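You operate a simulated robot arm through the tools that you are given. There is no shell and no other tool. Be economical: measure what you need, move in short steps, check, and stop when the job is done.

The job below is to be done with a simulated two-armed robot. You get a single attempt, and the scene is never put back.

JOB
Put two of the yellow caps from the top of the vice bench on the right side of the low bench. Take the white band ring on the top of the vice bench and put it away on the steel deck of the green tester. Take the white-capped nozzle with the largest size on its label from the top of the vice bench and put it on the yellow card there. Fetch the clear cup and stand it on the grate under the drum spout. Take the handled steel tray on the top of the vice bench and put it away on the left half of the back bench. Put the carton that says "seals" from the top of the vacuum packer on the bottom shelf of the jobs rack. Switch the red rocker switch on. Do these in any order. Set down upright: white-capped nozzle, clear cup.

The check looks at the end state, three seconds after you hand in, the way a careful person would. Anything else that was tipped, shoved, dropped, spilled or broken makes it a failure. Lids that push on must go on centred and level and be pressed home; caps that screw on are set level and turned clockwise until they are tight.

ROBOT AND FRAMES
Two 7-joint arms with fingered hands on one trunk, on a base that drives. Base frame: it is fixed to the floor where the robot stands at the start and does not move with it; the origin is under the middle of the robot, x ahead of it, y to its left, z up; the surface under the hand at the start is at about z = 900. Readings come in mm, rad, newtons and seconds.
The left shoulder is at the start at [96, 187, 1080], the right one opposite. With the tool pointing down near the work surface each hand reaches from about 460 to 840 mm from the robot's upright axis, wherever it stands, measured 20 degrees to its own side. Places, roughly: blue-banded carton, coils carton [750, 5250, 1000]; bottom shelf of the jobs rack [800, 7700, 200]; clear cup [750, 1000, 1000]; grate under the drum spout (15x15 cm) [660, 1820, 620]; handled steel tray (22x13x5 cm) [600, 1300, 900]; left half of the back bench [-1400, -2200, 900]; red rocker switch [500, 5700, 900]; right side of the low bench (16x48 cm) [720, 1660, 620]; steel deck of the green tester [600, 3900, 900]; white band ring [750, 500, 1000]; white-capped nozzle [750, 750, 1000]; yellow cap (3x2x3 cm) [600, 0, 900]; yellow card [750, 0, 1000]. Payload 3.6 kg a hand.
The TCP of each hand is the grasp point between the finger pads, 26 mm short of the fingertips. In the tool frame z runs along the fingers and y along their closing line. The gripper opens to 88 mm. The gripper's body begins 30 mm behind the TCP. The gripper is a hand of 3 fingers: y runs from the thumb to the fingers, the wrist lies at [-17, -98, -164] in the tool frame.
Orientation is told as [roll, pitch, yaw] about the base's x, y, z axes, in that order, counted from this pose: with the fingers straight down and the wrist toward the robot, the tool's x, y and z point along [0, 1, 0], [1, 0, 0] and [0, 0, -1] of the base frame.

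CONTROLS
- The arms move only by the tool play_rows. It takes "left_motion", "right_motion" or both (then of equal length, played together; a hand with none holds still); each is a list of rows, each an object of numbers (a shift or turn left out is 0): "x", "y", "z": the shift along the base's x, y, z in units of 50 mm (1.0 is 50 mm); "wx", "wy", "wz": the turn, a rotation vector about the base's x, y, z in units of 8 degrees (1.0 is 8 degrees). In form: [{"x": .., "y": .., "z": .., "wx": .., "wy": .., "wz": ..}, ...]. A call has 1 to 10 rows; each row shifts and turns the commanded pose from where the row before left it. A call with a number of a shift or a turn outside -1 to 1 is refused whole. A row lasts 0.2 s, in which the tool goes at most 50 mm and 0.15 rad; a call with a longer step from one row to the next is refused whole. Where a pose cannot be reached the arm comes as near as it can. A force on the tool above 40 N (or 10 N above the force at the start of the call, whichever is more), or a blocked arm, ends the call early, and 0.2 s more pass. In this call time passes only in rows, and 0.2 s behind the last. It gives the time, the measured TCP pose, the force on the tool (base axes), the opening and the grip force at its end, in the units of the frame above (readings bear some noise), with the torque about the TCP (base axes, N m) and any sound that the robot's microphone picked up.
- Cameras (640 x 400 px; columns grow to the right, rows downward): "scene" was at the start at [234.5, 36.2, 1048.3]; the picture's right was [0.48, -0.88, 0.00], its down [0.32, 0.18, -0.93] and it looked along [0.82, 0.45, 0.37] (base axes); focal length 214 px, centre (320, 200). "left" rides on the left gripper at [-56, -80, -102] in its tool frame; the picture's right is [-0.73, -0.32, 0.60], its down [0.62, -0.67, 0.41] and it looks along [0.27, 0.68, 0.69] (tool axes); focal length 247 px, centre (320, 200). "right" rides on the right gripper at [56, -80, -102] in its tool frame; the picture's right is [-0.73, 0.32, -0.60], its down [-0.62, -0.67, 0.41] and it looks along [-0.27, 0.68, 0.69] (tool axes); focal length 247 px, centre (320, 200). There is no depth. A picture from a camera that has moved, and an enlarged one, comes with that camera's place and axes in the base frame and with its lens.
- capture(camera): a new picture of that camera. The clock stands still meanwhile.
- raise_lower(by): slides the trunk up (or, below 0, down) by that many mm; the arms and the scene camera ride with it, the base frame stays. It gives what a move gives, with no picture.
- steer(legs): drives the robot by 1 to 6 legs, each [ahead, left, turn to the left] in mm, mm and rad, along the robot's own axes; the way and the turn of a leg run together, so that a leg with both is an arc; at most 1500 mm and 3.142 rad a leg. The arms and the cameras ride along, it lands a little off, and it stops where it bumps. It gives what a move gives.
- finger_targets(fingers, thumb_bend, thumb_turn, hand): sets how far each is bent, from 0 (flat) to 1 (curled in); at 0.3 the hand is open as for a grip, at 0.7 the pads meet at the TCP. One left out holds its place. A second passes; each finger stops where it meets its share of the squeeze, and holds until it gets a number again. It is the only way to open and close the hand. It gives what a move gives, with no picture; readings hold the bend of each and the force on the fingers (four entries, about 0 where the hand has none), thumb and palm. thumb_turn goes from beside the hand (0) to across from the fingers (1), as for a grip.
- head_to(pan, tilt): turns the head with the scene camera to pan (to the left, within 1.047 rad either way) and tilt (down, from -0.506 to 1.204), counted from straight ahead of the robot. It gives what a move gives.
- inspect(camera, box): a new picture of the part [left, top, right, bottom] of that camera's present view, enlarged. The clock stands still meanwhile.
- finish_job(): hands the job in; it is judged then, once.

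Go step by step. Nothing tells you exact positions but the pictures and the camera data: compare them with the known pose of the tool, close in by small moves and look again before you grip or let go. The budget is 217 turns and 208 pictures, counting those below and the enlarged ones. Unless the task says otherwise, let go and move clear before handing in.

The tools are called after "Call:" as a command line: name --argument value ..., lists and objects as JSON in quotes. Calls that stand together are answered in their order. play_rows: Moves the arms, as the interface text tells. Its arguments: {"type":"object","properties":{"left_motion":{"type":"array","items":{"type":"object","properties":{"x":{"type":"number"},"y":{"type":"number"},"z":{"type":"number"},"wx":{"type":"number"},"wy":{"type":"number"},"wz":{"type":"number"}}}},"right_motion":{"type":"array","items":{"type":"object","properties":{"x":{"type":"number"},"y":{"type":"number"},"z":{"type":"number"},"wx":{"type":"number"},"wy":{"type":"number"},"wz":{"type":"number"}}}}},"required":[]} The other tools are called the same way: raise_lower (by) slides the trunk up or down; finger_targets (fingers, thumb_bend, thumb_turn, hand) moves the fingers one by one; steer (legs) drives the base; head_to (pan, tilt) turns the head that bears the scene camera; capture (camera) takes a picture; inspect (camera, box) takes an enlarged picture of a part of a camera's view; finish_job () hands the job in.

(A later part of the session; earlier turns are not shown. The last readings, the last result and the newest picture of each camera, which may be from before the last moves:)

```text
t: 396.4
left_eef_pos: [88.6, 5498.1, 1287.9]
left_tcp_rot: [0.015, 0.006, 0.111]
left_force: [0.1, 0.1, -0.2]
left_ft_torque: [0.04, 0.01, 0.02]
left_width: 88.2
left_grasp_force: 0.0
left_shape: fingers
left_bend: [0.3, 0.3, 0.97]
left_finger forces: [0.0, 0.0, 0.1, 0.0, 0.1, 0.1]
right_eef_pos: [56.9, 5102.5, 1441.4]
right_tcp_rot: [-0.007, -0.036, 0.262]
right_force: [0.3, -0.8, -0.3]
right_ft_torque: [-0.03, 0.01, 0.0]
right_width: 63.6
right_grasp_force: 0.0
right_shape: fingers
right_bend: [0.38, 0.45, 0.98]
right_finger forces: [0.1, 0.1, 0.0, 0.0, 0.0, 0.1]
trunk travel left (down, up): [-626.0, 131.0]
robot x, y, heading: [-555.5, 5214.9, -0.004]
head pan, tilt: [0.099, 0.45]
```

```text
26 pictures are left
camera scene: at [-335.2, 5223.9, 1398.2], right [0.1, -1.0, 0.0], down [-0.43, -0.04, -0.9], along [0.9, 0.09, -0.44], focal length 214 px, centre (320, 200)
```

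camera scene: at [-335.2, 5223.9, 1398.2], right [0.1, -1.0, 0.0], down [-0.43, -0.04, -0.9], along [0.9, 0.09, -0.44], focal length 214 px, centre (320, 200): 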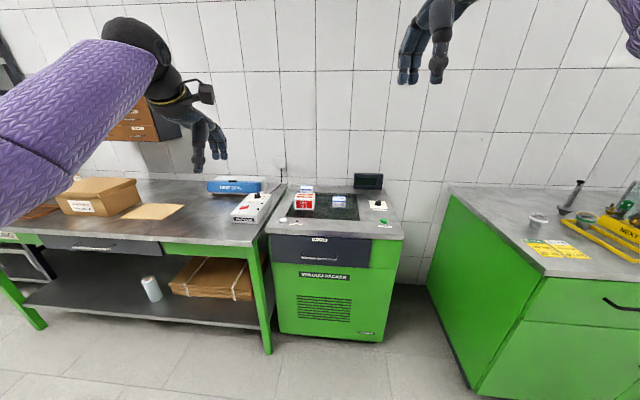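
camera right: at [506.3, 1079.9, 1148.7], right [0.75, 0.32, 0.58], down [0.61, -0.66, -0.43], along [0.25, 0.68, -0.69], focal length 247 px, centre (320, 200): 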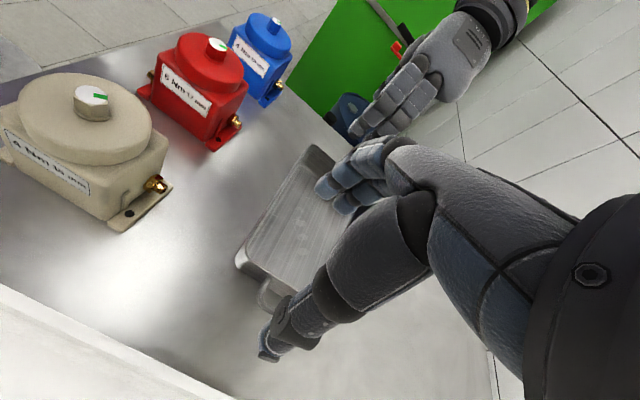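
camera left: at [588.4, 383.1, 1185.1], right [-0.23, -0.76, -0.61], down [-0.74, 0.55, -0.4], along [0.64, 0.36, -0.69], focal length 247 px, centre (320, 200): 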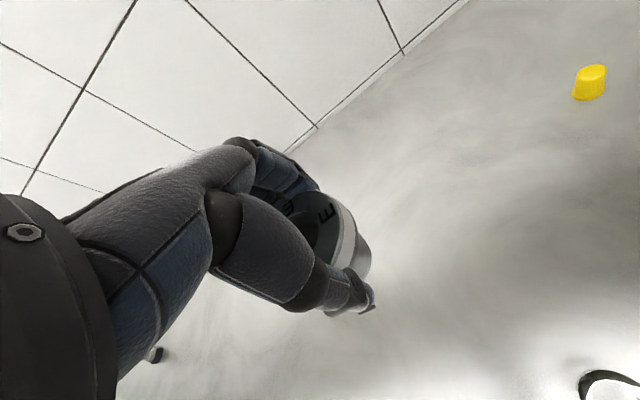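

Call:
inspect --camera "scene" --box '[200, 160, 420, 260]'

```text
2.91 times, centred on (310, 210) of scene
camera zoom: at [-335.2, 5223.9, 1398.2], right [0.1, -1.0, 0.0], down [-0.43, -0.04, -0.9], along [0.9, 0.09, -0.44], focal length 624 px, centre (349, 171)
```

zoom: 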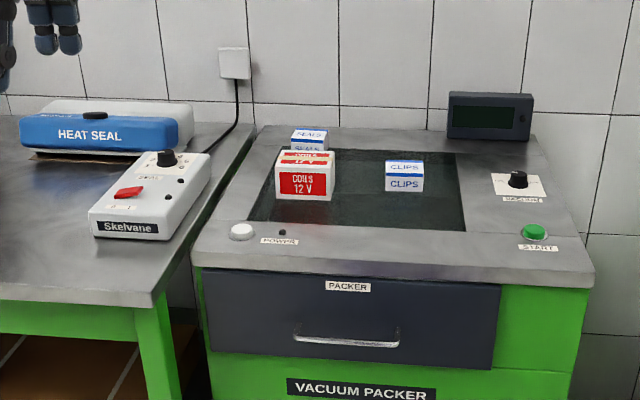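

I see COILS, CLIPS and, behind COILS, the SEALS carton; the red rocker is on the Skelvane sealer box at about [457, 5637]. I do the switch first, with the left hand.

Call:
steer --legs '[[370, 150, 0]]'

Call:
head_to --pan 0.25 --tilt 0.75

Call:
inspect --camera "scene" --box '[180, 120, 420, 270]'

```text
t: 398.9
left_eef_pos: [457.5, 5651.3, 1288.5]
left_tcp_rot: [0.016, 0.006, 0.111]
left_force: [0.3, -0.1, -0.2]
left_ft_torque: [-0.03, 0.01, 0.0]
left_width: 88.2
left_grasp_force: 0.1
left_shape: fingers
left_bend: [0.3, 0.3, 0.97]
left_finger forces: [0.0, 0.1, 0.0, 0.1, 0.0, 0.0]
right_eef_pos: [427.0, 5256.1, 1441.3]
right_tcp_rot: [-0.004, -0.036, 0.262]
right_force: [0.0, 0.1, 0.7]
right_ft_torque: [-0.01, 0.0, 0.01]
right_width: 63.6
right_grasp_force: 0.1
right_shape: fingers
right_bend: [0.38, 0.45, 0.98]
right_finger forces: [0.0, 0.1, 0.0, 0.0, 0.1, 0.0]
trunk travel left (down, up): [-626.0, 131.0]
robot x, y, heading: [-185.4, 5367.8, -0.003]
head pan, tilt: [0.099, 0.45]
```

```text
t: 399.7
left_eef_pos: [456.1, 5649.6, 1288.7]
left_tcp_rot: [0.015, 0.005, 0.112]
left_force: [0.0, -0.7, 0.4]
left_ft_torque: [0.0, 0.0, -0.03]
left_width: 88.1
left_grasp_force: 0.1
left_shape: fingers
left_bend: [0.3, 0.3, 0.97]
left_finger forces: [0.0, 0.0, 0.1, 0.1, 0.0, 0.1]
right_eef_pos: [426.3, 5256.8, 1442.3]
right_tcp_rot: [-0.004, -0.037, 0.266]
right_force: [-0.2, -0.2, 0.5]
right_ft_torque: [0.0, -0.02, 0.01]
right_width: 63.8
right_grasp_force: 0.1
right_shape: fingers
right_bend: [0.38, 0.45, 0.98]
right_finger forces: [0.1, 0.1, 0.0, 0.0, 0.0, 0.1]
trunk travel left (down, up): [-626.0, 131.0]
robot x, y, heading: [-183.3, 5368.9, -0.002]
head pan, tilt: [0.25, 0.75]
```

```text
2.67 times, centred on (300, 195) of scene
camera zoom: at [22.3, 5387.2, 1371.9], right [0.24, -0.97, 0.0], down [-0.66, -0.17, -0.73], along [0.71, 0.18, -0.68], focal length 572 px, centre (373, 213)
```

zoom: 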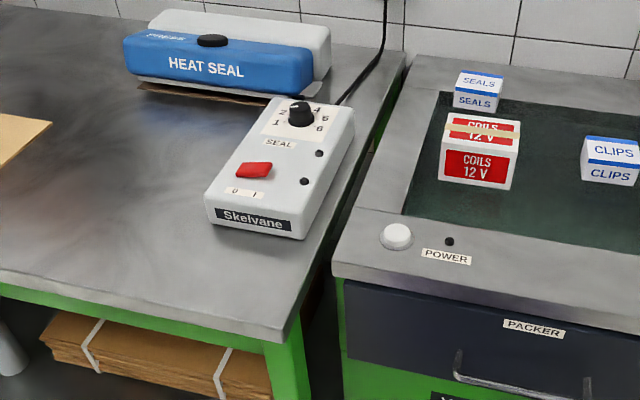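

The rocker is labelled 0 on the left and 1 on the right, so I must press its right half. I take the left camera's view for an accurate position.

Call:
raise_lower --by -180

Call:
capture --camera "left"

Call:
inspect --camera "scene" --box '[220, 120, 340, 220]'

```text
t: 401.7
left_eef_pos: [455.4, 5651.2, 1109.1]
left_tcp_rot: [0.016, 0.007, 0.112]
left_force: [-0.4, 0.2, 0.0]
left_ft_torque: [-0.01, 0.02, 0.0]
left_width: 88.3
left_grasp_force: 0.0
left_shape: fingers
left_bend: [0.3, 0.3, 0.97]
left_finger forces: [0.0, 0.1, 0.0, 0.0, 0.0, 0.0]
right_eef_pos: [426.4, 5255.9, 1262.8]
right_tcp_rot: [-0.005, -0.037, 0.263]
right_force: [-0.7, -0.2, 0.7]
right_ft_torque: [-0.03, -0.06, 0.0]
right_width: 64.1
right_grasp_force: 0.1
right_shape: fingers
right_bend: [0.38, 0.45, 0.98]
right_finger forces: [0.1, 0.0, 0.0, 0.0, 0.0, 0.0]
trunk travel left (down, up): [-446.0, 311.0]
robot x, y, heading: [-185.8, 5366.0, 0.004]
head pan, tilt: [0.25, 0.75]
```

```text
23 pictures are left
camera left: at [384.2, 5584.0, 1211.4], right [-0.24, -0.76, -0.61], down [-0.73, 0.55, -0.4], along [0.64, 0.35, -0.69], focal length 247 px, centre (320, 200)
```

left: 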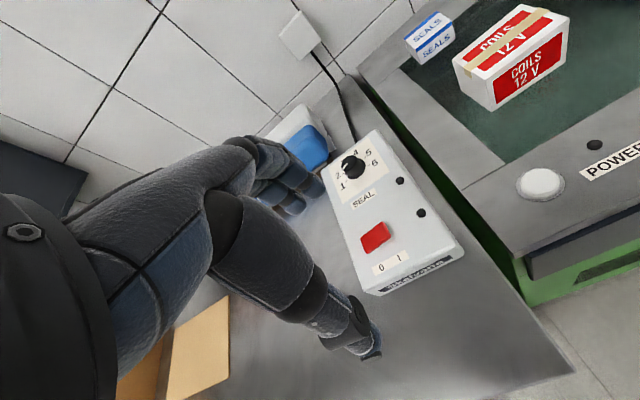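

```text
4.00 times, centred on (280, 170) of scene
camera zoom: at [30.4, 5387.3, 1187.0], right [0.25, -0.97, 0.0], down [-0.66, -0.17, -0.73], along [0.71, 0.18, -0.68], focal length 858 px, centre (480, 320)
```

zoom: 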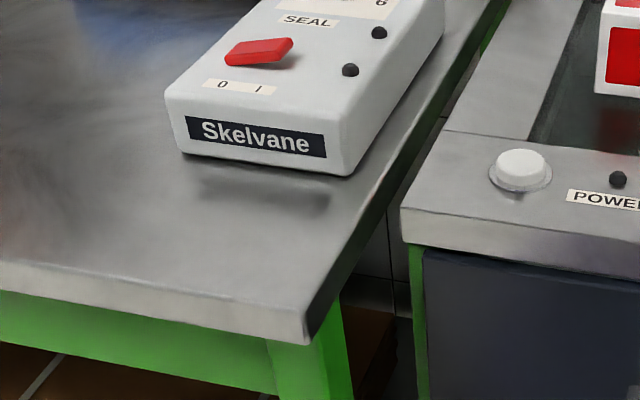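

The rocker lies at about x 537, y 5655–5686, z ≈ 922, with its "1" side raised. I close the fingers into a pinch and bring them above the "1" end.

Call:
finger_targets --hand "left" --fingers 0.72 --thumb_bend 0.72

Call:
play_rows --left_motion '[{"x": 0.41, "z": -0.5}, {"x": 0.41, "z": -0.5}, {"x": 0.41, "z": -0.5}, {"x": 0.41, "z": -0.5}, {"z": -0.5}]'

Call:
inspect --camera "scene" --box '[240, 80, 360, 180]'

```text
t: 402.7
left_eef_pos: [456.6, 5649.7, 1108.7]
left_tcp_rot: [0.015, 0.007, 0.114]
left_force: [-0.1, 0.1, 0.1]
left_ft_torque: [-0.01, 0.0, 0.01]
left_width: 0.0
left_grasp_force: 0.1
left_shape: fingers
left_bend: [0.71, 0.71, 0.97]
left_finger forces: [0.0, 0.0, 0.1, 0.0, 0.0, 0.0]
right_eef_pos: [427.6, 5255.4, 1262.4]
right_tcp_rot: [-0.006, -0.035, 0.264]
right_force: [-0.7, -0.2, -0.1]
right_ft_torque: [0.0, 0.01, -0.01]
right_width: 63.8
right_grasp_force: 0.0
right_shape: fingers
right_bend: [0.38, 0.45, 0.98]
right_finger forces: [0.0, 0.0, 0.0, 0.1, 0.0, 0.1]
trunk travel left (down, up): [-446.0, 311.0]
robot x, y, heading: [-187.5, 5369.3, -0.002]
head pan, tilt: [0.25, 0.75]
```

```text
t: 403.9
left_eef_pos: [529.2, 5649.5, 984.7]
left_tcp_rot: [0.016, 0.006, 0.111]
left_force: [0.3, 0.2, -0.7]
left_ft_torque: [0.0, -0.01, 0.03]
left_width: 0.1
left_grasp_force: 0.1
left_shape: fingers
left_bend: [0.71, 0.71, 0.97]
left_finger forces: [0.1, 0.0, 0.0, 0.0, 0.0, 0.0]
left hand out of reach, approached as far as the arm can: row 4, 5
right_eef_pos: [426.8, 5258.0, 1262.3]
right_tcp_rot: [-0.004, -0.037, 0.264]
right_force: [-0.3, 1.5, -0.2]
right_ft_torque: [0.01, -0.05, 0.01]
right_width: 63.7
right_grasp_force: 0.1
right_shape: fingers
right_bend: [0.38, 0.45, 0.98]
right_finger forces: [0.1, 0.0, 0.0, 0.1, 0.0, 0.1]
trunk travel left (down, up): [-446.0, 311.0]
robot x, y, heading: [-187.9, 5369.2, -0.001]
head pan, tilt: [0.25, 0.75]
```

```text
4.00 times, centred on (300, 130) of scene
camera zoom: at [30.7, 5387.8, 1186.8], right [0.25, -0.97, 0.0], down [-0.66, -0.17, -0.73], along [0.71, 0.18, -0.68], focal length 858 px, centre (400, 480)
```

zoom: 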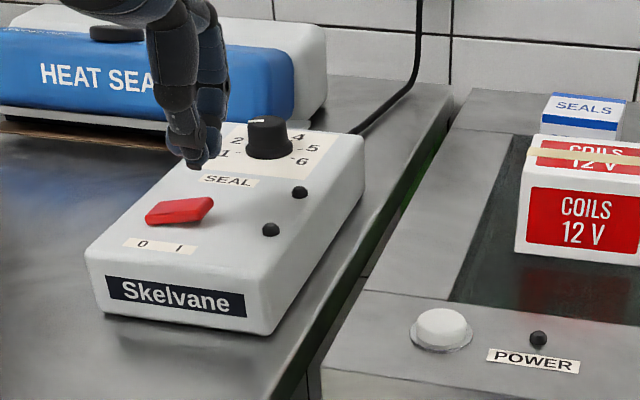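

The tip is about 10 mm short in x; I nudge the base forward and press down gently on the "1" end.

Call:
steer --legs '[[14, 2, 0]]'

Call:
play_rows --left_motion '[{"z": -0.3}, {"z": -0.2}, {"z": -0.1}]'

Call:
inspect --camera "scene" --box '[240, 80, 360, 180]'

```text
t: 404.7
left_eef_pos: [541.3, 5650.6, 985.3]
left_tcp_rot: [0.016, 0.009, 0.112]
left_force: [0.5, -0.1, 0.2]
left_ft_torque: [0.01, 0.01, -0.01]
left_width: 0.0
left_grasp_force: 0.0
left_shape: fingers
left_bend: [0.71, 0.71, 0.97]
left_finger forces: [0.0, 0.0, 0.0, 0.0, 0.0, 0.1]
right_eef_pos: [440.4, 5258.1, 1261.6]
right_tcp_rot: [-0.004, -0.036, 0.262]
right_force: [0.2, 0.2, -0.3]
right_ft_torque: [0.05, 0.04, 0.0]
right_width: 63.9
right_grasp_force: 0.1
right_shape: fingers
right_bend: [0.38, 0.45, 0.98]
right_finger forces: [0.0, 0.1, 0.1, 0.0, 0.0, 0.0]
trunk travel left (down, up): [-446.0, 311.0]
robot x, y, heading: [-174.9, 5366.7, -0.001]
head pan, tilt: [0.25, 0.75]
```

```text
t: 405.5
left_eef_pos: [534.3, 5652.2, 958.4]
left_tcp_rot: [0.017, 0.008, 0.112]
left_force: [1.0, -0.7, 0.1]
left_ft_torque: [-0.02, 0.04, -0.01]
left_width: 0.2
left_grasp_force: 0.1
left_shape: fingers
left_bend: [0.71, 0.71, 0.97]
left_finger forces: [0.1, 0.0, 0.0, 0.0, 0.1, 0.1]
left hand out of reach, approached as far as the arm can: row 1
right_eef_pos: [439.2, 5258.7, 1263.2]
right_tcp_rot: [-0.004, -0.037, 0.264]
right_force: [-0.4, -0.1, -0.2]
right_ft_torque: [0.01, -0.01, 0.02]
right_width: 63.8
right_grasp_force: 0.0
right_shape: fingers
right_bend: [0.38, 0.45, 0.98]
right_finger forces: [0.0, 0.1, 0.0, 0.1, 0.0, 0.0]
trunk travel left (down, up): [-446.0, 311.0]
robot x, y, heading: [-173.0, 5370.9, 0.007]
head pan, tilt: [0.25, 0.75]
```

```text
4.00 times, centred on (300, 130) of scene
camera zoom: at [44.1, 5389.3, 1186.9], right [0.25, -0.97, 0.0], down [-0.66, -0.17, -0.73], along [0.71, 0.18, -0.68], focal length 858 px, centre (400, 480)
```

zoom: 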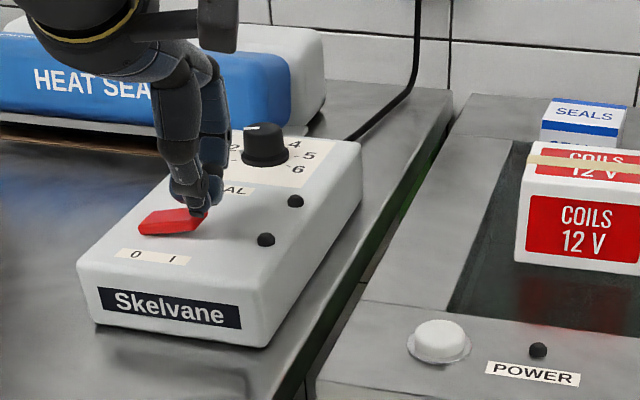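

The tip is right over the raised end. I press down step by step.

Call:
play_rows --left_motion '[{"z": -0.12}, {"z": -0.1}]'

Call:
play_rows --left_motion '[{"z": -0.08}, {"z": -0.06}]'

Call:
inspect --camera "scene" --box '[240, 80, 360, 180]'

```text
t: 406.1
left_eef_pos: [532.2, 5650.5, 946.4]
left_tcp_rot: [0.017, 0.006, 0.111]
left_force: [0.6, 0.7, -1.1]
left_ft_torque: [0.02, 0.01, -0.01]
left_width: 0.0
left_grasp_force: 0.1
left_shape: fingers
left_bend: [0.72, 0.71, 0.97]
left_finger forces: [0.0, 0.0, 0.0, 0.1, 0.0, 0.0]
left hand out of reach, approached as far as the arm can: row 1
right_eef_pos: [441.0, 5258.0, 1262.0]
right_tcp_rot: [-0.006, -0.037, 0.263]
right_force: [-0.1, -0.3, 0.9]
right_ft_torque: [-0.01, 0.0, -0.01]
right_width: 64.0
right_grasp_force: 0.0
right_shape: fingers
right_bend: [0.38, 0.45, 0.98]
right_finger forces: [0.1, 0.0, 0.0, 0.1, 0.1, 0.1]
trunk travel left (down, up): [-446.0, 311.0]
robot x, y, heading: [-172.4, 5367.5, -0.005]
head pan, tilt: [0.25, 0.75]
```

```text
t: 406.7
left_eef_pos: [531.0, 5650.2, 943.8]
left_tcp_rot: [0.016, -0.002, 0.112]
left_force: [2.9, 0.4, 11.0]
left_ft_torque: [0.16, -0.13, 0.0]
left_width: 0.0
left_grasp_force: 5.3
left_shape: fingers
left_bend: [0.72, 0.71, 0.97]
left_finger forces: [0.0, 10.6, 0.0, 0.0, 0.0, 0.0]
left hand out of reach, approached as far as the arm can: row 2
right_eef_pos: [439.9, 5257.4, 1263.4]
right_tcp_rot: [-0.006, -0.035, 0.264]
right_force: [-0.8, -0.2, -0.5]
right_ft_torque: [-0.02, 0.01, -0.02]
right_width: 63.6
right_grasp_force: 0.1
right_shape: fingers
right_bend: [0.38, 0.45, 0.98]
right_finger forces: [0.0, 0.0, 0.1, 0.0, 0.1, 0.0]
trunk travel left (down, up): [-446.0, 311.0]
robot x, y, heading: [-172.9, 5368.4, 0.004]
head pan, tilt: [0.25, 0.75]
```

```text
4.00 times, centred on (300, 130) of scene
camera zoom: at [43.7, 5388.9, 1187.2], right [0.25, -0.97, 0.0], down [-0.66, -0.17, -0.73], along [0.71, 0.18, -0.68], focal length 858 px, centre (400, 480)
```

zoom: 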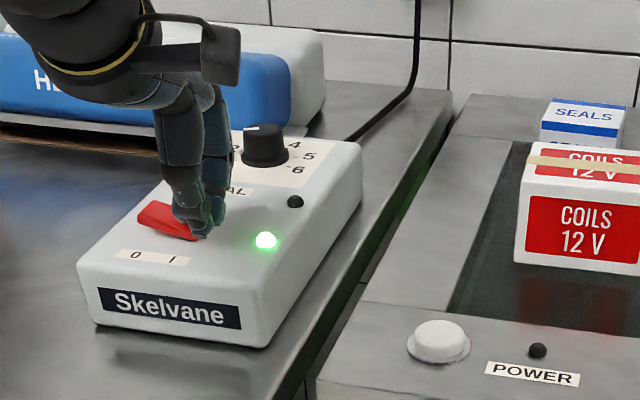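

The green LED is lit, so the switch is on. I lift off and move over to take the SEALS carton with the right hand; it's at about [850, 5423], top z ≈ 900.

Call:
play_rows --left_motion '[{"z": 0.6}, {"z": 0.9}, {"z": 0.9}, {"z": 0.9}]'

Call:
raise_lower --by 120

Call:
steer --legs '[[0, 160, 0], [300, 0, 0]]'

Call:
capture --camera "right"

```text
t: 407.7
left_eef_pos: [558.8, 5655.5, 1101.1]
left_tcp_rot: [0.014, 0.009, 0.111]
left_force: [-0.2, -0.3, -0.4]
left_ft_torque: [-0.04, -0.02, 0.0]
left_width: 0.0
left_grasp_force: 0.1
left_shape: fingers
left_bend: [0.72, 0.71, 0.97]
left_finger forces: [0.0, 0.1, 0.0, 0.1, 0.1, 0.0]
left hand out of reach, approached as far as the arm can: row 1, 2, 3, 4
right_eef_pos: [438.9, 5258.4, 1262.8]
right_tcp_rot: [-0.006, -0.034, 0.263]
right_force: [0.1, 0.1, 0.9]
right_ft_torque: [-0.02, 0.01, 0.03]
right_width: 63.9
right_grasp_force: 0.0
right_shape: fingers
right_bend: [0.38, 0.45, 0.98]
right_finger forces: [0.1, 0.0, 0.0, 0.0, 0.0, 0.1]
trunk travel left (down, up): [-446.0, 311.0]
robot x, y, heading: [-173.7, 5370.3, 0.002]
head pan, tilt: [0.25, 0.75]
```

```text
t: 409.2
left_eef_pos: [553.9, 5652.5, 1238.4]
left_tcp_rot: [0.013, -0.018, 0.112]
left_force: [0.0, 0.1, -0.5]
left_ft_torque: [0.03, 0.0, -0.01]
left_width: 0.0
left_grasp_force: 0.0
left_shape: fingers
left_bend: [0.72, 0.71, 0.97]
left_finger forces: [0.0, 0.1, 0.0, 0.0, 0.0, 0.0]
right_eef_pos: [440.9, 5258.5, 1382.2]
right_tcp_rot: [-0.006, -0.035, 0.265]
right_force: [-0.4, 0.4, 0.2]
right_ft_torque: [0.0, 0.0, 0.02]
right_width: 63.9
right_grasp_force: 0.1
right_shape: fingers
right_bend: [0.38, 0.45, 0.98]
right_finger forces: [0.1, 0.0, 0.0, 0.1, 0.1, 0.0]
trunk travel left (down, up): [-566.0, 191.0]
robot x, y, heading: [-176.9, 5371.9, -0.01]
head pan, tilt: [0.25, 0.75]
```

```text
t: 412.2
left_eef_pos: [823.8, 5818.7, 1237.5]
left_tcp_rot: [0.014, -0.017, 0.127]
left_force: [0.2, 0.4, -0.1]
left_ft_torque: [-0.01, -0.02, 0.0]
left_width: 0.0
left_grasp_force: 0.1
left_shape: fingers
left_bend: [0.72, 0.71, 0.97]
left_finger forces: [0.0, 0.1, 0.0, 0.0, 0.0, 0.0]
right_eef_pos: [714.3, 5421.3, 1381.8]
right_tcp_rot: [-0.004, -0.034, 0.278]
right_force: [-0.5, -0.2, 0.5]
right_ft_torque: [0.0, 0.01, 0.02]
right_width: 63.9
right_grasp_force: 0.0
right_shape: fingers
right_bend: [0.38, 0.45, 0.98]
right_finger forces: [0.1, 0.0, 0.1, 0.0, 0.0, 0.0]
trunk travel left (down, up): [-566.0, 191.0]
robot x, y, heading: [102.9, 5525.7, 0.009]
head pan, tilt: [0.25, 0.75]
stopped in leg 2: the robot was blocked; the commanded pose is now the measured one
```

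```text
18 pictures are left
camera right: at [619.0, 5453.4, 1480.9], right [0.49, -0.62, 0.61], down [-0.45, -0.78, -0.43], along [0.75, -0.07, -0.66], focal length 247 px, centre (320, 200)
```

right: 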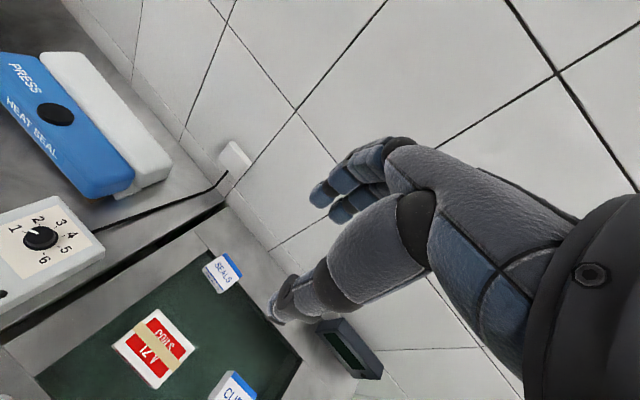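

The base has bumped the table edge at x ≈ 103, and SEALS is at about [858, 5432]. I raise the left hand well clear, then lower the trunk for right-arm reach.

Call:
play_rows --left_motion '[{"z": 0.9}, {"z": 0.9}, {"z": 0.8, "x": -0.4}, {"z": 0.8, "x": -0.5}, {"z": 0.7, "x": -0.6}, {"z": 0.5, "x": -0.7}, {"z": 0.3, "x": -0.8}, {"x": -0.9}]' --right_motion '[{"x": 0.4, "wz": -0.3}, {"x": 0.4, "wz": -0.3}, {"x": 0.4, "wz": -0.3}, {"x": 0.4, "wz": -0.3}, {"x": 0.3, "wz": -0.3}, {"x": 0.3, "wz": -0.3}, {"wz": -0.2, "wy": 0.25}, {}]'

Call:
raise_lower --by -260

Call:
finger_targets --hand "right" --fingers 0.3 --thumb_bend 0.3

Call:
capture --camera "right"

```text
t: 414.1
left_eef_pos: [755.8, 5827.6, 1537.0]
left_tcp_rot: [0.013, -0.016, 0.128]
left_force: [0.7, -1.2, -0.1]
left_ft_torque: [-0.02, 0.02, 0.01]
left_width: 0.0
left_grasp_force: 0.1
left_shape: fingers
left_bend: [0.72, 0.71, 0.97]
left_finger forces: [0.0, 0.0, 0.1, 0.0, 0.1, 0.0]
left hand out of reach, approached as far as the arm can: row 3, 4, 5, 6, 7, 8
right_eef_pos: [800.9, 5415.4, 1375.3]
right_tcp_rot: [-0.004, 0.0, -0.003]
right_force: [-0.9, 0.9, -0.4]
right_ft_torque: [-0.01, 0.0, -0.03]
right_width: 63.7
right_grasp_force: 0.0
right_shape: fingers
right_bend: [0.38, 0.45, 0.98]
right_finger forces: [0.1, 0.0, 0.0, 0.0, 0.0, 0.0]
right hand out of reach, approached as far as the arm can: row 5, 6, 7
trunk travel left (down, up): [-566.0, 191.0]
robot x, y, heading: [101.5, 5526.8, 0.009]
head pan, tilt: [0.25, 0.75]
```

```text
t: 416.7
left_eef_pos: [806.4, 5829.3, 1203.8]
left_tcp_rot: [0.026, 0.092, 0.127]
left_force: [-1.0, -0.9, -0.5]
left_ft_torque: [0.0, 0.03, 0.03]
left_width: 0.0
left_grasp_force: 0.0
left_shape: fingers
left_bend: [0.72, 0.71, 0.97]
left_finger forces: [0.0, 0.0, 0.0, 0.0, 0.1, 0.0]
right_eef_pos: [799.7, 5415.9, 1114.6]
right_tcp_rot: [-0.005, 0.0, -0.001]
right_force: [0.1, 0.0, 0.3]
right_ft_torque: [0.01, -0.01, 0.01]
right_width: 63.6
right_grasp_force: 0.0
right_shape: fingers
right_bend: [0.38, 0.45, 0.98]
right_finger forces: [0.0, 0.0, 0.0, 0.0, 0.1, 0.0]
trunk travel left (down, up): [-306.0, 451.0]
robot x, y, heading: [100.8, 5523.6, 0.013]
head pan, tilt: [0.25, 0.75]
```

```text
t: 417.7
left_eef_pos: [807.9, 5829.0, 1204.7]
left_tcp_rot: [0.026, 0.094, 0.13]
left_force: [0.6, -0.4, 0.9]
left_ft_torque: [0.03, -0.03, 0.0]
left_width: 0.0
left_grasp_force: 0.1
left_shape: fingers
left_bend: [0.72, 0.71, 0.97]
left_finger forces: [0.0, 0.0, 0.0, 0.1, 0.1, 0.0]
right_eef_pos: [800.2, 5415.4, 1114.1]
right_tcp_rot: [-0.005, -0.001, -0.002]
right_force: [0.0, -0.3, -0.2]
right_ft_torque: [-0.03, 0.02, 0.0]
right_width: 88.0
right_grasp_force: 0.0
right_shape: fingers
right_bend: [0.3, 0.3, 0.98]
right_finger forces: [0.1, 0.0, 0.1, 0.0, 0.0, 0.0]
trunk travel left (down, up): [-306.0, 451.0]
robot x, y, heading: [102.2, 5517.0, 0.009]
head pan, tilt: [0.25, 0.75]
```

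```text
17 pictures are left
camera right: at [720.6, 5472.8, 1216.7], right [0.32, -0.73, 0.6], down [-0.67, -0.62, -0.41], along [0.67, -0.27, -0.69], focal length 247 px, centre (320, 200)
```

right: 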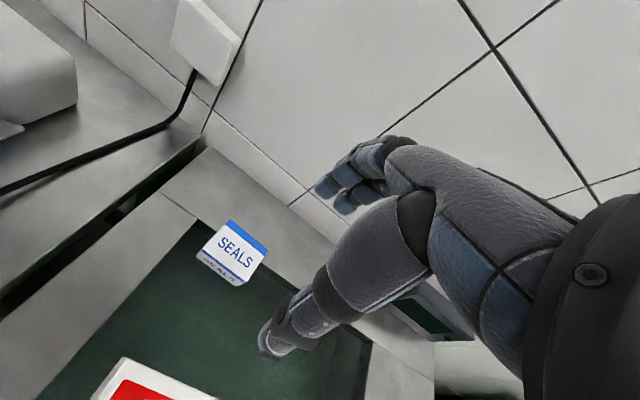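

SEALS spans x 830–886, y 5388–5460. I reach over it and lower partway.

Call:
play_rows --right_motion '[{"x": 0.3, "y": 0.05, "z": -0.6}, {"x": 0.3, "y": 0.05, "z": -0.6}, {"x": 0.3, "y": 0.05, "z": -0.6}, {"x": 0.27, "y": 0.05, "z": -0.6}, {"z": -0.5}]'

Call:
capture --camera "right"

```text
t: 418.9
left_eef_pos: [808.5, 5829.7, 1204.0]
left_tcp_rot: [0.028, 0.095, 0.128]
left_force: [0.4, 0.0, 0.1]
left_ft_torque: [0.01, -0.01, 0.0]
left_width: 0.1
left_grasp_force: 0.1
left_shape: fingers
left_bend: [0.72, 0.71, 0.97]
left_finger forces: [0.0, 0.1, 0.0, 0.0, 0.1, 0.0]
right_eef_pos: [856.1, 5423.8, 970.3]
right_tcp_rot: [-0.003, -0.001, -0.001]
right_force: [-0.1, -1.0, -0.3]
right_ft_torque: [0.02, 0.01, 0.02]
right_width: 88.2
right_grasp_force: 0.1
right_shape: fingers
right_bend: [0.3, 0.3, 0.98]
right_finger forces: [0.1, 0.0, 0.1, 0.0, 0.1, 0.1]
right hand out of reach, approached as far as the arm can: row 5
trunk travel left (down, up): [-306.0, 451.0]
robot x, y, heading: [100.9, 5522.4, 0.01]
head pan, tilt: [0.25, 0.75]
```

```text
16 pictures are left
camera right: at [776.3, 5481.5, 1072.4], right [0.32, -0.73, 0.6], down [-0.67, -0.62, -0.41], along [0.68, -0.27, -0.69], focal length 247 px, centre (320, 200)
```

right: 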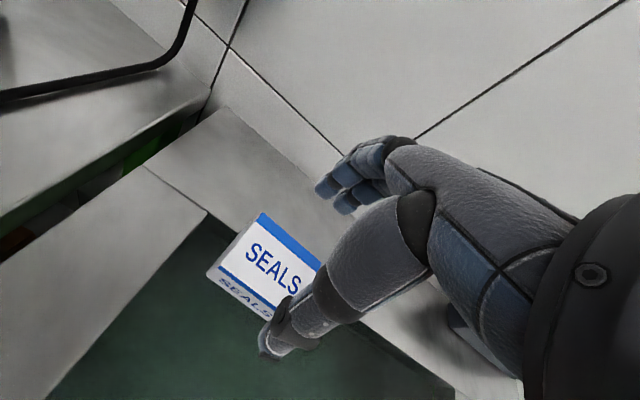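

Nearly centred. I lower with the trunk, which keeps the reach.

Call:
raise_lower --by -45

Call:
capture --camera "right"

```text
t: 419.8
left_eef_pos: [822.1, 5828.8, 1139.3]
left_tcp_rot: [0.03, 0.129, 0.128]
left_force: [0.2, 0.9, -0.9]
left_ft_torque: [0.0, 0.02, -0.03]
left_width: 0.0
left_grasp_force: 0.1
left_shape: fingers
left_bend: [0.72, 0.71, 0.97]
left_finger forces: [0.0, 0.1, 0.1, 0.1, 0.0, 0.0]
right_eef_pos: [856.0, 5424.2, 925.2]
right_tcp_rot: [-0.007, -0.001, -0.002]
right_force: [0.6, -0.6, 0.5]
right_ft_torque: [0.0, -0.03, -0.04]
right_width: 88.0
right_grasp_force: 0.1
right_shape: fingers
right_bend: [0.3, 0.3, 0.98]
right_finger forces: [0.0, 0.0, 0.0, 0.1, 0.1, 0.0]
trunk travel left (down, up): [-261.0, 496.0]
robot x, y, heading: [100.8, 5520.8, 0.007]
head pan, tilt: [0.25, 0.75]
```

```text
15 pictures are left
camera right: at [775.4, 5481.5, 1027.6], right [0.32, -0.73, 0.6], down [-0.67, -0.62, -0.41], along [0.68, -0.27, -0.69], focal length 247 px, centre (320, 200)
```

right: 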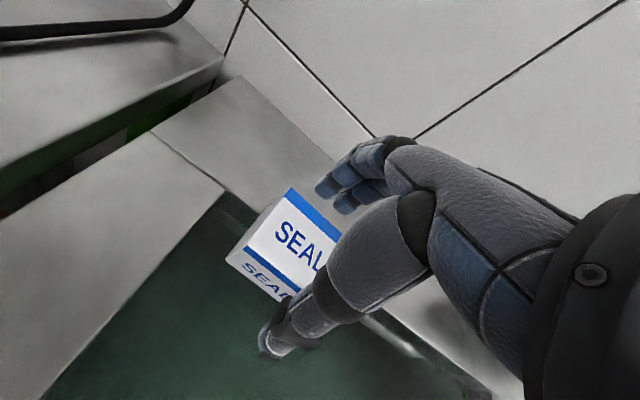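

Call:
play_rows --right_motion '[{"x": 0.1, "z": -0.35}, {"z": -0.3}]'

Call:
finger_targets --hand "right" --fingers 0.65 --thumb_bend 0.65

Call:
raise_lower --by 60

Call:
capture --camera "right"

```text
t: 420.4
left_eef_pos: [823.9, 5830.1, 1137.9]
left_tcp_rot: [0.03, 0.129, 0.127]
left_force: [0.4, -0.2, 0.4]
left_ft_torque: [0.03, -0.02, -0.01]
left_width: 0.0
left_grasp_force: 0.0
left_shape: fingers
left_bend: [0.72, 0.71, 0.97]
left_finger forces: [0.0, 0.0, 0.0, 0.0, 0.0, 0.2]
right_eef_pos: [860.9, 5424.2, 892.6]
right_tcp_rot: [-0.004, -0.002, -0.002]
right_force: [0.2, -0.4, -0.4]
right_ft_torque: [-0.01, 0.01, -0.02]
right_width: 88.0
right_grasp_force: 0.1
right_shape: fingers
right_bend: [0.3, 0.3, 0.98]
right_finger forces: [0.1, 0.0, 0.0, 0.1, 0.0, 0.1]
trunk travel left (down, up): [-261.0, 496.0]
robot x, y, heading: [98.8, 5526.4, 0.017]
head pan, tilt: [0.25, 0.75]
```

```text
t: 421.4
left_eef_pos: [821.8, 5830.2, 1137.5]
left_tcp_rot: [0.029, 0.13, 0.128]
left_force: [0.7, -1.0, -0.1]
left_ft_torque: [0.02, 0.01, -0.01]
left_width: 0.0
left_grasp_force: 0.1
left_shape: fingers
left_bend: [0.72, 0.71, 0.97]
left_finger forces: [0.0, 0.0, 0.0, 0.1, 0.0, 0.1]
right_eef_pos: [860.7, 5424.4, 893.1]
right_tcp_rot: [-0.006, -0.003, -0.001]
right_force: [1.6, 0.1, 5.3]
right_ft_torque: [0.03, -0.22, -0.03]
right_width: 51.3
right_grasp_force: 20.1
right_shape: fingers
right_bend: [0.49, 0.52, 0.97]
right_finger forces: [16.0, 4.3, 0.1, 0.0, 18.8, 0.0]
trunk travel left (down, up): [-261.0, 496.0]
robot x, y, heading: [98.9, 5519.9, 0.016]
head pan, tilt: [0.25, 0.75]
```

```text
t: 422.4
left_eef_pos: [805.0, 5829.2, 1225.1]
left_tcp_rot: [0.027, 0.088, 0.128]
left_force: [-0.2, 0.0, 0.1]
left_ft_torque: [-0.04, 0.01, -0.02]
left_width: 0.0
left_grasp_force: 0.1
left_shape: fingers
left_bend: [0.72, 0.71, 0.97]
left_finger forces: [0.1, 0.0, 0.0, 0.0, 0.0, 0.0]
right_eef_pos: [855.7, 5424.2, 973.2]
right_tcp_rot: [-0.004, -0.031, -0.001]
right_force: [0.7, 0.3, -1.2]
right_ft_torque: [0.03, -0.02, -0.03]
right_width: 50.8
right_grasp_force: 18.1
right_shape: fingers
right_bend: [0.49, 0.52, 0.97]
right_finger forces: [14.4, 3.8, 0.0, 0.0, 18.3, 0.1]
trunk travel left (down, up): [-321.0, 436.0]
robot x, y, heading: [102.6, 5523.6, 0.01]
head pan, tilt: [0.25, 0.75]
```

```text
14 pictures are left
camera right: at [772.9, 5481.7, 1073.0], right [0.3, -0.73, 0.61], down [-0.65, -0.62, -0.43], along [0.69, -0.27, -0.67], focal length 247 px, centre (320, 200)
```

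right: 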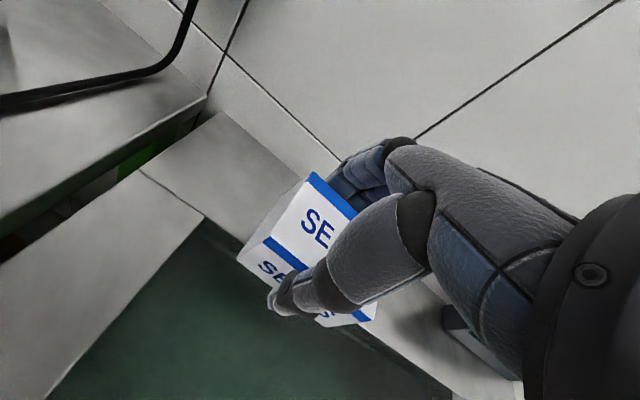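

SEALS is in the right hand. I raise up, back into the aisle and drive to the jobs rack.

Call:
raise_lower --by 230

Call:
steer --legs '[[-700, 0, 0], [0, 1500, 0], [0, 550, 0]]'

Call:
head_to --pan 0.1 --tilt 0.6

Call:
capture --camera "scene"

```text
t: 424.8
left_eef_pos: [758.6, 5828.6, 1518.8]
left_tcp_rot: [0.014, -0.009, 0.127]
left_force: [-0.3, 0.4, 0.1]
left_ft_torque: [0.02, -0.01, -0.01]
left_width: 0.0
left_grasp_force: 0.1
left_shape: fingers
left_bend: [0.72, 0.71, 0.97]
left_finger forces: [0.0, 0.0, 0.1, 0.0, 0.0, 0.1]
right_eef_pos: [834.4, 5423.9, 1276.8]
right_tcp_rot: [-0.005, -0.129, -0.001]
right_force: [0.6, 0.3, -0.1]
right_ft_torque: [0.0, 0.0, -0.01]
right_width: 51.1
right_grasp_force: 18.1
right_shape: fingers
right_bend: [0.49, 0.52, 0.97]
right_finger forces: [14.4, 3.8, 0.0, 0.1, 18.2, 0.0]
trunk travel left (down, up): [-551.0, 206.0]
robot x, y, heading: [104.2, 5523.2, 0.013]
head pan, tilt: [0.25, 0.75]
```

```text
t: 438.4
left_eef_pos: [-9.0, 7884.9, 1518.9]
left_tcp_rot: [0.014, -0.008, 0.159]
left_force: [0.9, -0.2, 0.3]
left_ft_torque: [0.0, 0.02, 0.02]
left_width: 0.0
left_grasp_force: 0.0
left_shape: fingers
left_bend: [0.72, 0.71, 0.97]
left_finger forces: [0.0, 0.0, 0.1, 0.1, 0.1, 0.1]
right_eef_pos: [80.4, 7482.5, 1277.3]
right_tcp_rot: [-0.003, -0.131, 0.032]
right_force: [0.3, 0.3, -1.3]
right_ft_torque: [0.03, 0.01, 0.03]
right_width: 51.0
right_grasp_force: 18.6
right_shape: fingers
right_bend: [0.49, 0.52, 0.97]
right_finger forces: [14.4, 3.9, 0.1, 0.0, 18.4, 0.0]
trunk travel left (down, up): [-551.0, 206.0]
robot x, y, heading: [-655.1, 7557.0, 0.05]
head pan, tilt: [0.25, 0.75]
```

```text
t: 439.1
left_eef_pos: [-8.0, 7884.2, 1519.6]
left_tcp_rot: [0.014, -0.011, 0.16]
left_force: [0.9, -0.3, 0.1]
left_ft_torque: [-0.01, 0.01, 0.0]
left_width: 0.0
left_grasp_force: 0.0
left_shape: fingers
left_bend: [0.72, 0.71, 0.97]
left_finger forces: [0.1, 0.0, 0.0, 0.0, 0.0, 0.0]
right_eef_pos: [81.8, 7482.2, 1276.5]
right_tcp_rot: [-0.004, -0.132, 0.032]
right_force: [0.3, 0.5, -1.1]
right_ft_torque: [-0.06, -0.03, -0.02]
right_width: 50.9
right_grasp_force: 18.6
right_shape: fingers
right_bend: [0.49, 0.52, 0.97]
right_finger forces: [14.4, 3.7, 0.1, 0.0, 18.4, 0.0]
trunk travel left (down, up): [-551.0, 206.0]
robot x, y, heading: [-653.7, 7558.3, 0.05]
head pan, tilt: [0.099, 0.6]
```

```text
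13 pictures are left
camera scene: at [-436.3, 7576.2, 1308.4], right [0.15, -0.99, 0.0], down [-0.56, -0.08, -0.82], along [0.82, 0.12, -0.57], focal length 214 px, centre (320, 200)
```

scene: 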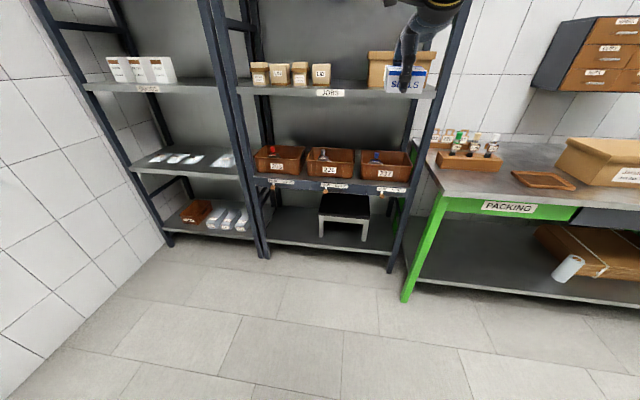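

The JOBS rack's bottom shelf (z ≈ 200) holds a step stool; its left part, around y 7930, is free. In the open aisle I retract the left hand, level the carton and lower the trunk fully.

Call:
play_rows --left_motion '[{"x": -0.9}, {"x": -0.9}, {"x": -0.9}, {"x": -0.9}, {"x": -0.9}, {"x": -0.9}, {"x": -0.9}]' --right_motion '[{"wy": 0.3}, {"wy": 0.3}, {"wy": 0.3}, {}, {}, {}, {}]'

Call:
raise_lower --by -400

Call:
raise_lower --by -140

Call:
play_rows --right_motion '[{"z": -0.9}, {"z": -0.9}, {"z": -0.9}, {"z": -0.9}, {"z": -0.9}, {"z": -0.9}]'

```text
t: 440.7
left_eef_pos: [-280.6, 7956.3, 1534.7]
left_tcp_rot: [0.016, -0.007, 0.161]
left_force: [0.3, 0.4, 0.9]
left_ft_torque: [0.0, -0.04, 0.0]
left_width: 0.1
left_grasp_force: 0.0
left_shape: fingers
left_bend: [0.72, 0.71, 0.98]
left_finger forces: [0.0, 0.0, 0.0, 0.1, 0.0, 0.0]
left hand out of reach, approached as far as the arm can: row 2, 4, 5, 6, 7
right_eef_pos: [60.0, 7474.7, 1276.1]
right_tcp_rot: [0.001, -0.006, 0.031]
right_force: [0.5, -0.2, -0.5]
right_ft_torque: [0.03, 0.0, -0.02]
right_width: 51.0
right_grasp_force: 18.2
right_shape: fingers
right_bend: [0.49, 0.52, 0.97]
right_finger forces: [14.4, 3.7, 0.1, 0.0, 18.0, 0.0]
right hand out of reach, approached as far as the arm can: row 1, 2, 3
trunk travel left (down, up): [-551.0, 206.0]
robot x, y, heading: [-657.9, 7556.3, 0.045]
head pan, tilt: [0.099, 0.6]
```

```text
t: 444.5
left_eef_pos: [-157.0, 7963.1, 1029.0]
left_tcp_rot: [0.044, 0.256, 0.164]
left_force: [0.0, -0.3, -0.4]
left_ft_torque: [0.0, 0.03, 0.01]
left_width: 0.0
left_grasp_force: 0.1
left_shape: fingers
left_bend: [0.72, 0.71, 0.98]
left_finger forces: [0.0, 0.0, 0.0, 0.0, 0.1, 0.1]
right_eef_pos: [61.9, 7476.0, 876.5]
right_tcp_rot: [0.002, -0.006, 0.031]
right_force: [0.3, -0.1, -1.4]
right_ft_torque: [-0.03, -0.04, 0.0]
right_width: 50.8
right_grasp_force: 18.0
right_shape: fingers
right_bend: [0.49, 0.52, 0.97]
right_finger forces: [14.3, 3.8, 0.0, 0.1, 18.0, 0.0]
trunk travel left (down, up): [-151.0, 606.0]
robot x, y, heading: [-656.2, 7555.5, 0.046]
head pan, tilt: [0.099, 0.6]
```

```text
t: 446.2
left_eef_pos: [-94.4, 7966.8, 812.8]
left_tcp_rot: [0.07, 0.439, 0.174]
left_force: [0.4, -0.1, -0.6]
left_ft_torque: [-0.03, 0.0, 0.0]
left_width: 0.0
left_grasp_force: 0.1
left_shape: fingers
left_bend: [0.72, 0.71, 0.98]
left_finger forces: [0.0, 0.0, 0.1, 0.0, 0.1, 0.0]
right_eef_pos: [61.1, 7475.0, 737.2]
right_tcp_rot: [0.001, -0.009, 0.032]
right_force: [-0.4, -0.2, -1.0]
right_ft_torque: [-0.02, 0.0, 0.01]
right_width: 51.0
right_grasp_force: 18.4
right_shape: fingers
right_bend: [0.49, 0.52, 0.97]
right_finger forces: [14.2, 3.8, 0.1, 0.0, 18.0, 0.0]
trunk travel left (down, up): [-11.0, 746.0]
robot x, y, heading: [-653.2, 7553.4, 0.048]
head pan, tilt: [0.099, 0.6]
```

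```text
t: 447.6
left_eef_pos: [-94.2, 7967.1, 813.2]
left_tcp_rot: [0.068, 0.438, 0.173]
left_force: [0.4, -0.4, -0.4]
left_ft_torque: [0.01, 0.05, -0.04]
left_width: 0.1
left_grasp_force: 0.1
left_shape: fingers
left_bend: [0.72, 0.71, 0.98]
left_finger forces: [0.0, 0.0, 0.1, 0.0, 0.0, 0.1]
right_eef_pos: [61.6, 7474.7, 464.1]
right_tcp_rot: [0.003, -0.005, 0.03]
right_force: [0.0, -0.3, -0.9]
right_ft_torque: [-0.03, -0.01, -0.02]
right_width: 50.9
right_grasp_force: 17.6
right_shape: fingers
right_bend: [0.49, 0.52, 0.97]
right_finger forces: [13.9, 3.8, 0.1, 0.1, 17.8, 0.0]
trunk travel left (down, up): [-11.0, 746.0]
robot x, y, heading: [-654.4, 7556.0, 0.045]
head pan, tilt: [0.099, 0.6]
```

The right arm reaches down easily with the trunk leaning. I go lower and pull the left hand back some more.

Call:
play_rows --right_motion '[{"z": -0.9}, {"z": -0.9}, {"z": -0.9}, {"z": -0.6}]' --left_motion '[{"x": -0.6, "z": 0.6}, {"x": -0.6, "z": 0.6}, {"x": -0.6, "z": 0.6}, {"x": -0.6, "z": 0.6}]'

Call:
steer --legs '[[0, 455, -0.045]]'

Call:
head_to --pan -0.2 --tilt 0.2

Call:
capture --camera "scene"

```text
t: 448.6
left_eef_pos: [-211.2, 7975.4, 932.4]
left_tcp_rot: [0.069, 0.44, 0.171]
left_force: [-0.1, -0.6, -0.3]
left_ft_torque: [0.04, 0.03, -0.03]
left_width: 0.0
left_grasp_force: 0.0
left_shape: fingers
left_bend: [0.72, 0.71, 0.98]
left_finger forces: [0.0, 0.0, 0.1, 0.1, 0.0, 0.1]
left hand out of reach, approached as far as the arm can: row 1
right_eef_pos: [60.8, 7475.3, 301.0]
right_tcp_rot: [0.001, -0.01, 0.031]
right_force: [0.2, -0.1, -1.2]
right_ft_torque: [-0.02, -0.03, -0.04]
right_width: 50.4
right_grasp_force: 17.8
right_shape: fingers
right_bend: [0.49, 0.52, 0.97]
right_finger forces: [13.7, 3.8, 0.0, 0.0, 17.5, 0.0]
trunk travel left (down, up): [-11.0, 746.0]
robot x, y, heading: [-653.7, 7556.2, 0.049]
head pan, tilt: [0.099, 0.6]
```

```text
t: 451.3
left_eef_pos: [-207.4, 8409.2, 932.9]
left_tcp_rot: [0.07, 0.439, 0.133]
left_force: [0.6, 0.8, 0.3]
left_ft_torque: [-0.02, 0.01, 0.01]
left_width: 0.0
left_grasp_force: 0.0
left_shape: fingers
left_bend: [0.72, 0.71, 0.98]
left_finger forces: [0.1, 0.1, 0.0, 0.0, 0.1, 0.0]
right_eef_pos: [45.5, 7897.7, 300.1]
right_tcp_rot: [0.003, -0.005, -0.007]
right_force: [-0.4, 0.2, -0.6]
right_ft_torque: [-0.01, -0.02, -0.02]
right_width: 51.0
right_grasp_force: 18.1
right_shape: fingers
right_bend: [0.49, 0.52, 0.97]
right_finger forces: [13.5, 3.8, 0.0, 0.0, 17.5, 0.0]
trunk travel left (down, up): [-11.0, 746.0]
robot x, y, heading: [-666.4, 8008.6, 0.011]
head pan, tilt: [0.099, 0.6]
```

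```text
t: 452.2
left_eef_pos: [-206.1, 8407.4, 933.0]
left_tcp_rot: [0.069, 0.438, 0.133]
left_force: [0.4, 0.5, 1.5]
left_ft_torque: [0.01, 0.0, -0.02]
left_width: 0.0
left_grasp_force: 0.0
left_shape: fingers
left_bend: [0.72, 0.71, 0.98]
left_finger forces: [0.0, 0.0, 0.0, 0.1, 0.0, 0.1]
right_eef_pos: [45.1, 7898.9, 299.5]
right_tcp_rot: [0.001, -0.005, -0.008]
right_force: [0.4, 0.1, -1.7]
right_ft_torque: [-0.03, -0.02, 0.02]
right_width: 50.5
right_grasp_force: 17.7
right_shape: fingers
right_bend: [0.49, 0.52, 0.97]
right_finger forces: [13.7, 3.8, 0.0, 0.0, 17.4, 0.1]
trunk travel left (down, up): [-11.0, 746.0]
robot x, y, heading: [-666.3, 8005.5, 0.002]
head pan, tilt: [-0.201, 0.201]
```

```text
12 pictures are left
camera scene: at [-361.8, 7992.5, 765.7], right [-0.19, -0.98, 0.0], down [-0.2, 0.04, -0.98], along [0.96, -0.19, -0.2], focal length 214 px, centre (320, 200)
```

scene: 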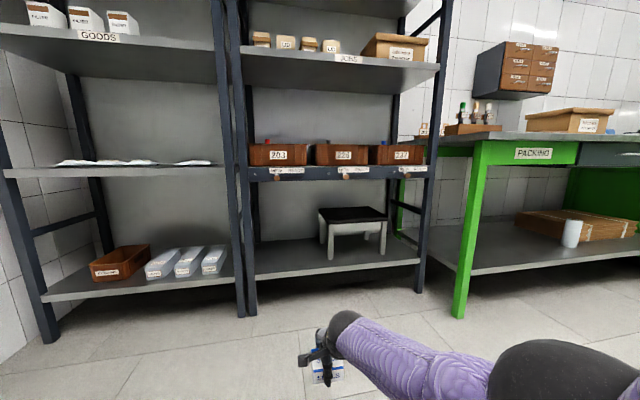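

The bottom shelf top is at about z 185, its front edge at x ≈ 604, and y 7730–8110 is free. I drive the carton in above it.

Call:
steer --legs '[[520, 0, 0]]'

Call:
capture --camera "scene"

```text
t: 455.2
left_eef_pos: [303.0, 8416.7, 932.4]
left_tcp_rot: [0.067, 0.437, 0.138]
left_force: [1.1, 0.3, 0.2]
left_ft_torque: [0.03, 0.02, 0.04]
left_width: 0.0
left_grasp_force: 0.0
left_shape: fingers
left_bend: [0.72, 0.71, 0.98]
left_finger forces: [0.0, 0.0, 0.1, 0.2, 0.1, 0.0]
right_eef_pos: [558.3, 7906.6, 300.6]
right_tcp_rot: [0.002, -0.004, -0.004]
right_force: [-0.1, 0.3, -1.5]
right_ft_torque: [0.02, 0.01, -0.02]
right_width: 50.8
right_grasp_force: 17.7
right_shape: fingers
right_bend: [0.49, 0.52, 0.97]
right_finger forces: [13.7, 3.9, 0.0, 0.1, 17.4, 0.0]
trunk travel left (down, up): [-11.0, 746.0]
robot x, y, heading: [-156.2, 8010.4, 0.009]
head pan, tilt: [-0.201, 0.201]
```

```text
11 pictures are left
camera scene: at [150.2, 7998.8, 765.8], right [-0.19, -0.98, 0.0], down [-0.2, 0.04, -0.98], along [0.96, -0.18, -0.2], focal length 214 px, centre (320, 200)
```

scene: 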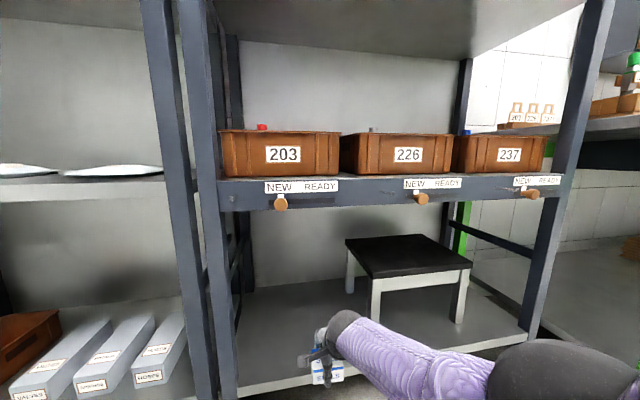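

Clear path. I drive the last 130 mm, then lower gently to contact.

Call:
steer --legs '[[132, 0, 0]]'

Call:
play_rows --right_motion '[{"z": -0.5}, {"z": -0.4}, {"z": -0.2}]'

Call:
capture --camera "right"

```text
t: 456.5
left_eef_pos: [436.6, 8416.6, 933.0]
left_tcp_rot: [0.069, 0.439, 0.138]
left_force: [0.1, 0.2, -0.1]
left_ft_torque: [-0.03, -0.01, 0.0]
left_width: 0.0
left_grasp_force: 0.1
left_shape: fingers
left_bend: [0.72, 0.71, 0.98]
left_finger forces: [0.0, 0.1, 0.0, 0.0, 0.1, 0.0]
right_eef_pos: [689.7, 7909.3, 299.2]
right_tcp_rot: [0.002, -0.006, -0.003]
right_force: [0.4, 0.8, -0.6]
right_ft_torque: [0.01, 0.0, 0.0]
right_width: 50.5
right_grasp_force: 17.6
right_shape: fingers
right_bend: [0.49, 0.52, 0.97]
right_finger forces: [13.8, 3.9, 0.0, 0.0, 17.5, 0.0]
trunk travel left (down, up): [-11.0, 746.0]
robot x, y, heading: [-25.9, 8016.5, 0.012]
head pan, tilt: [-0.201, 0.201]
```

```text
t: 457.3
left_eef_pos: [435.8, 8417.5, 932.5]
left_tcp_rot: [0.069, 0.438, 0.138]
left_force: [0.9, 0.3, -0.2]
left_ft_torque: [0.0, 0.0, 0.03]
left_width: 0.0
left_grasp_force: 0.2
left_shape: fingers
left_bend: [0.72, 0.71, 0.98]
left_finger forces: [0.1, 0.0, 0.0, 0.0, 0.1, 0.1]
right_eef_pos: [666.9, 7896.3, 255.8]
right_tcp_rot: [0.001, -0.005, -0.004]
right_force: [-0.7, -0.4, -0.8]
right_ft_torque: [0.05, 0.01, 0.01]
right_width: 50.6
right_grasp_force: 18.2
right_shape: fingers
right_bend: [0.5, 0.52, 0.97]
right_finger forces: [13.6, 4.0, 0.0, 0.0, 17.5, 0.0]
right hand out of reach, approached as far as the arm can: row 1, 2, 3
trunk travel left (down, up): [-11.0, 746.0]
robot x, y, heading: [-21.4, 8012.2, 0.01]
head pan, tilt: [-0.201, 0.201]
```

```text
10 pictures are left
camera right: at [586.2, 7952.5, 358.0], right [0.31, -0.74, 0.6], down [-0.66, -0.62, -0.42], along [0.68, -0.27, -0.68], focal length 247 px, centre (320, 200)
```

right: 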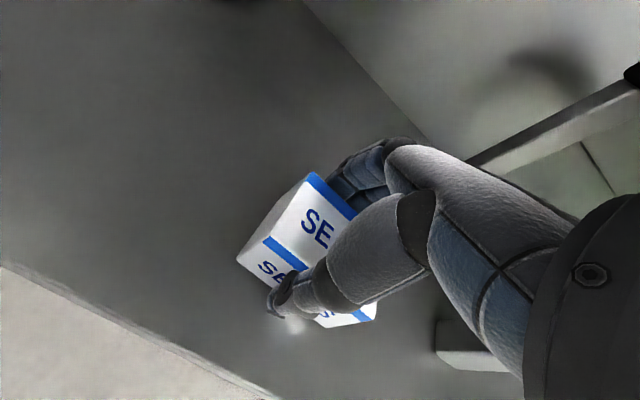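

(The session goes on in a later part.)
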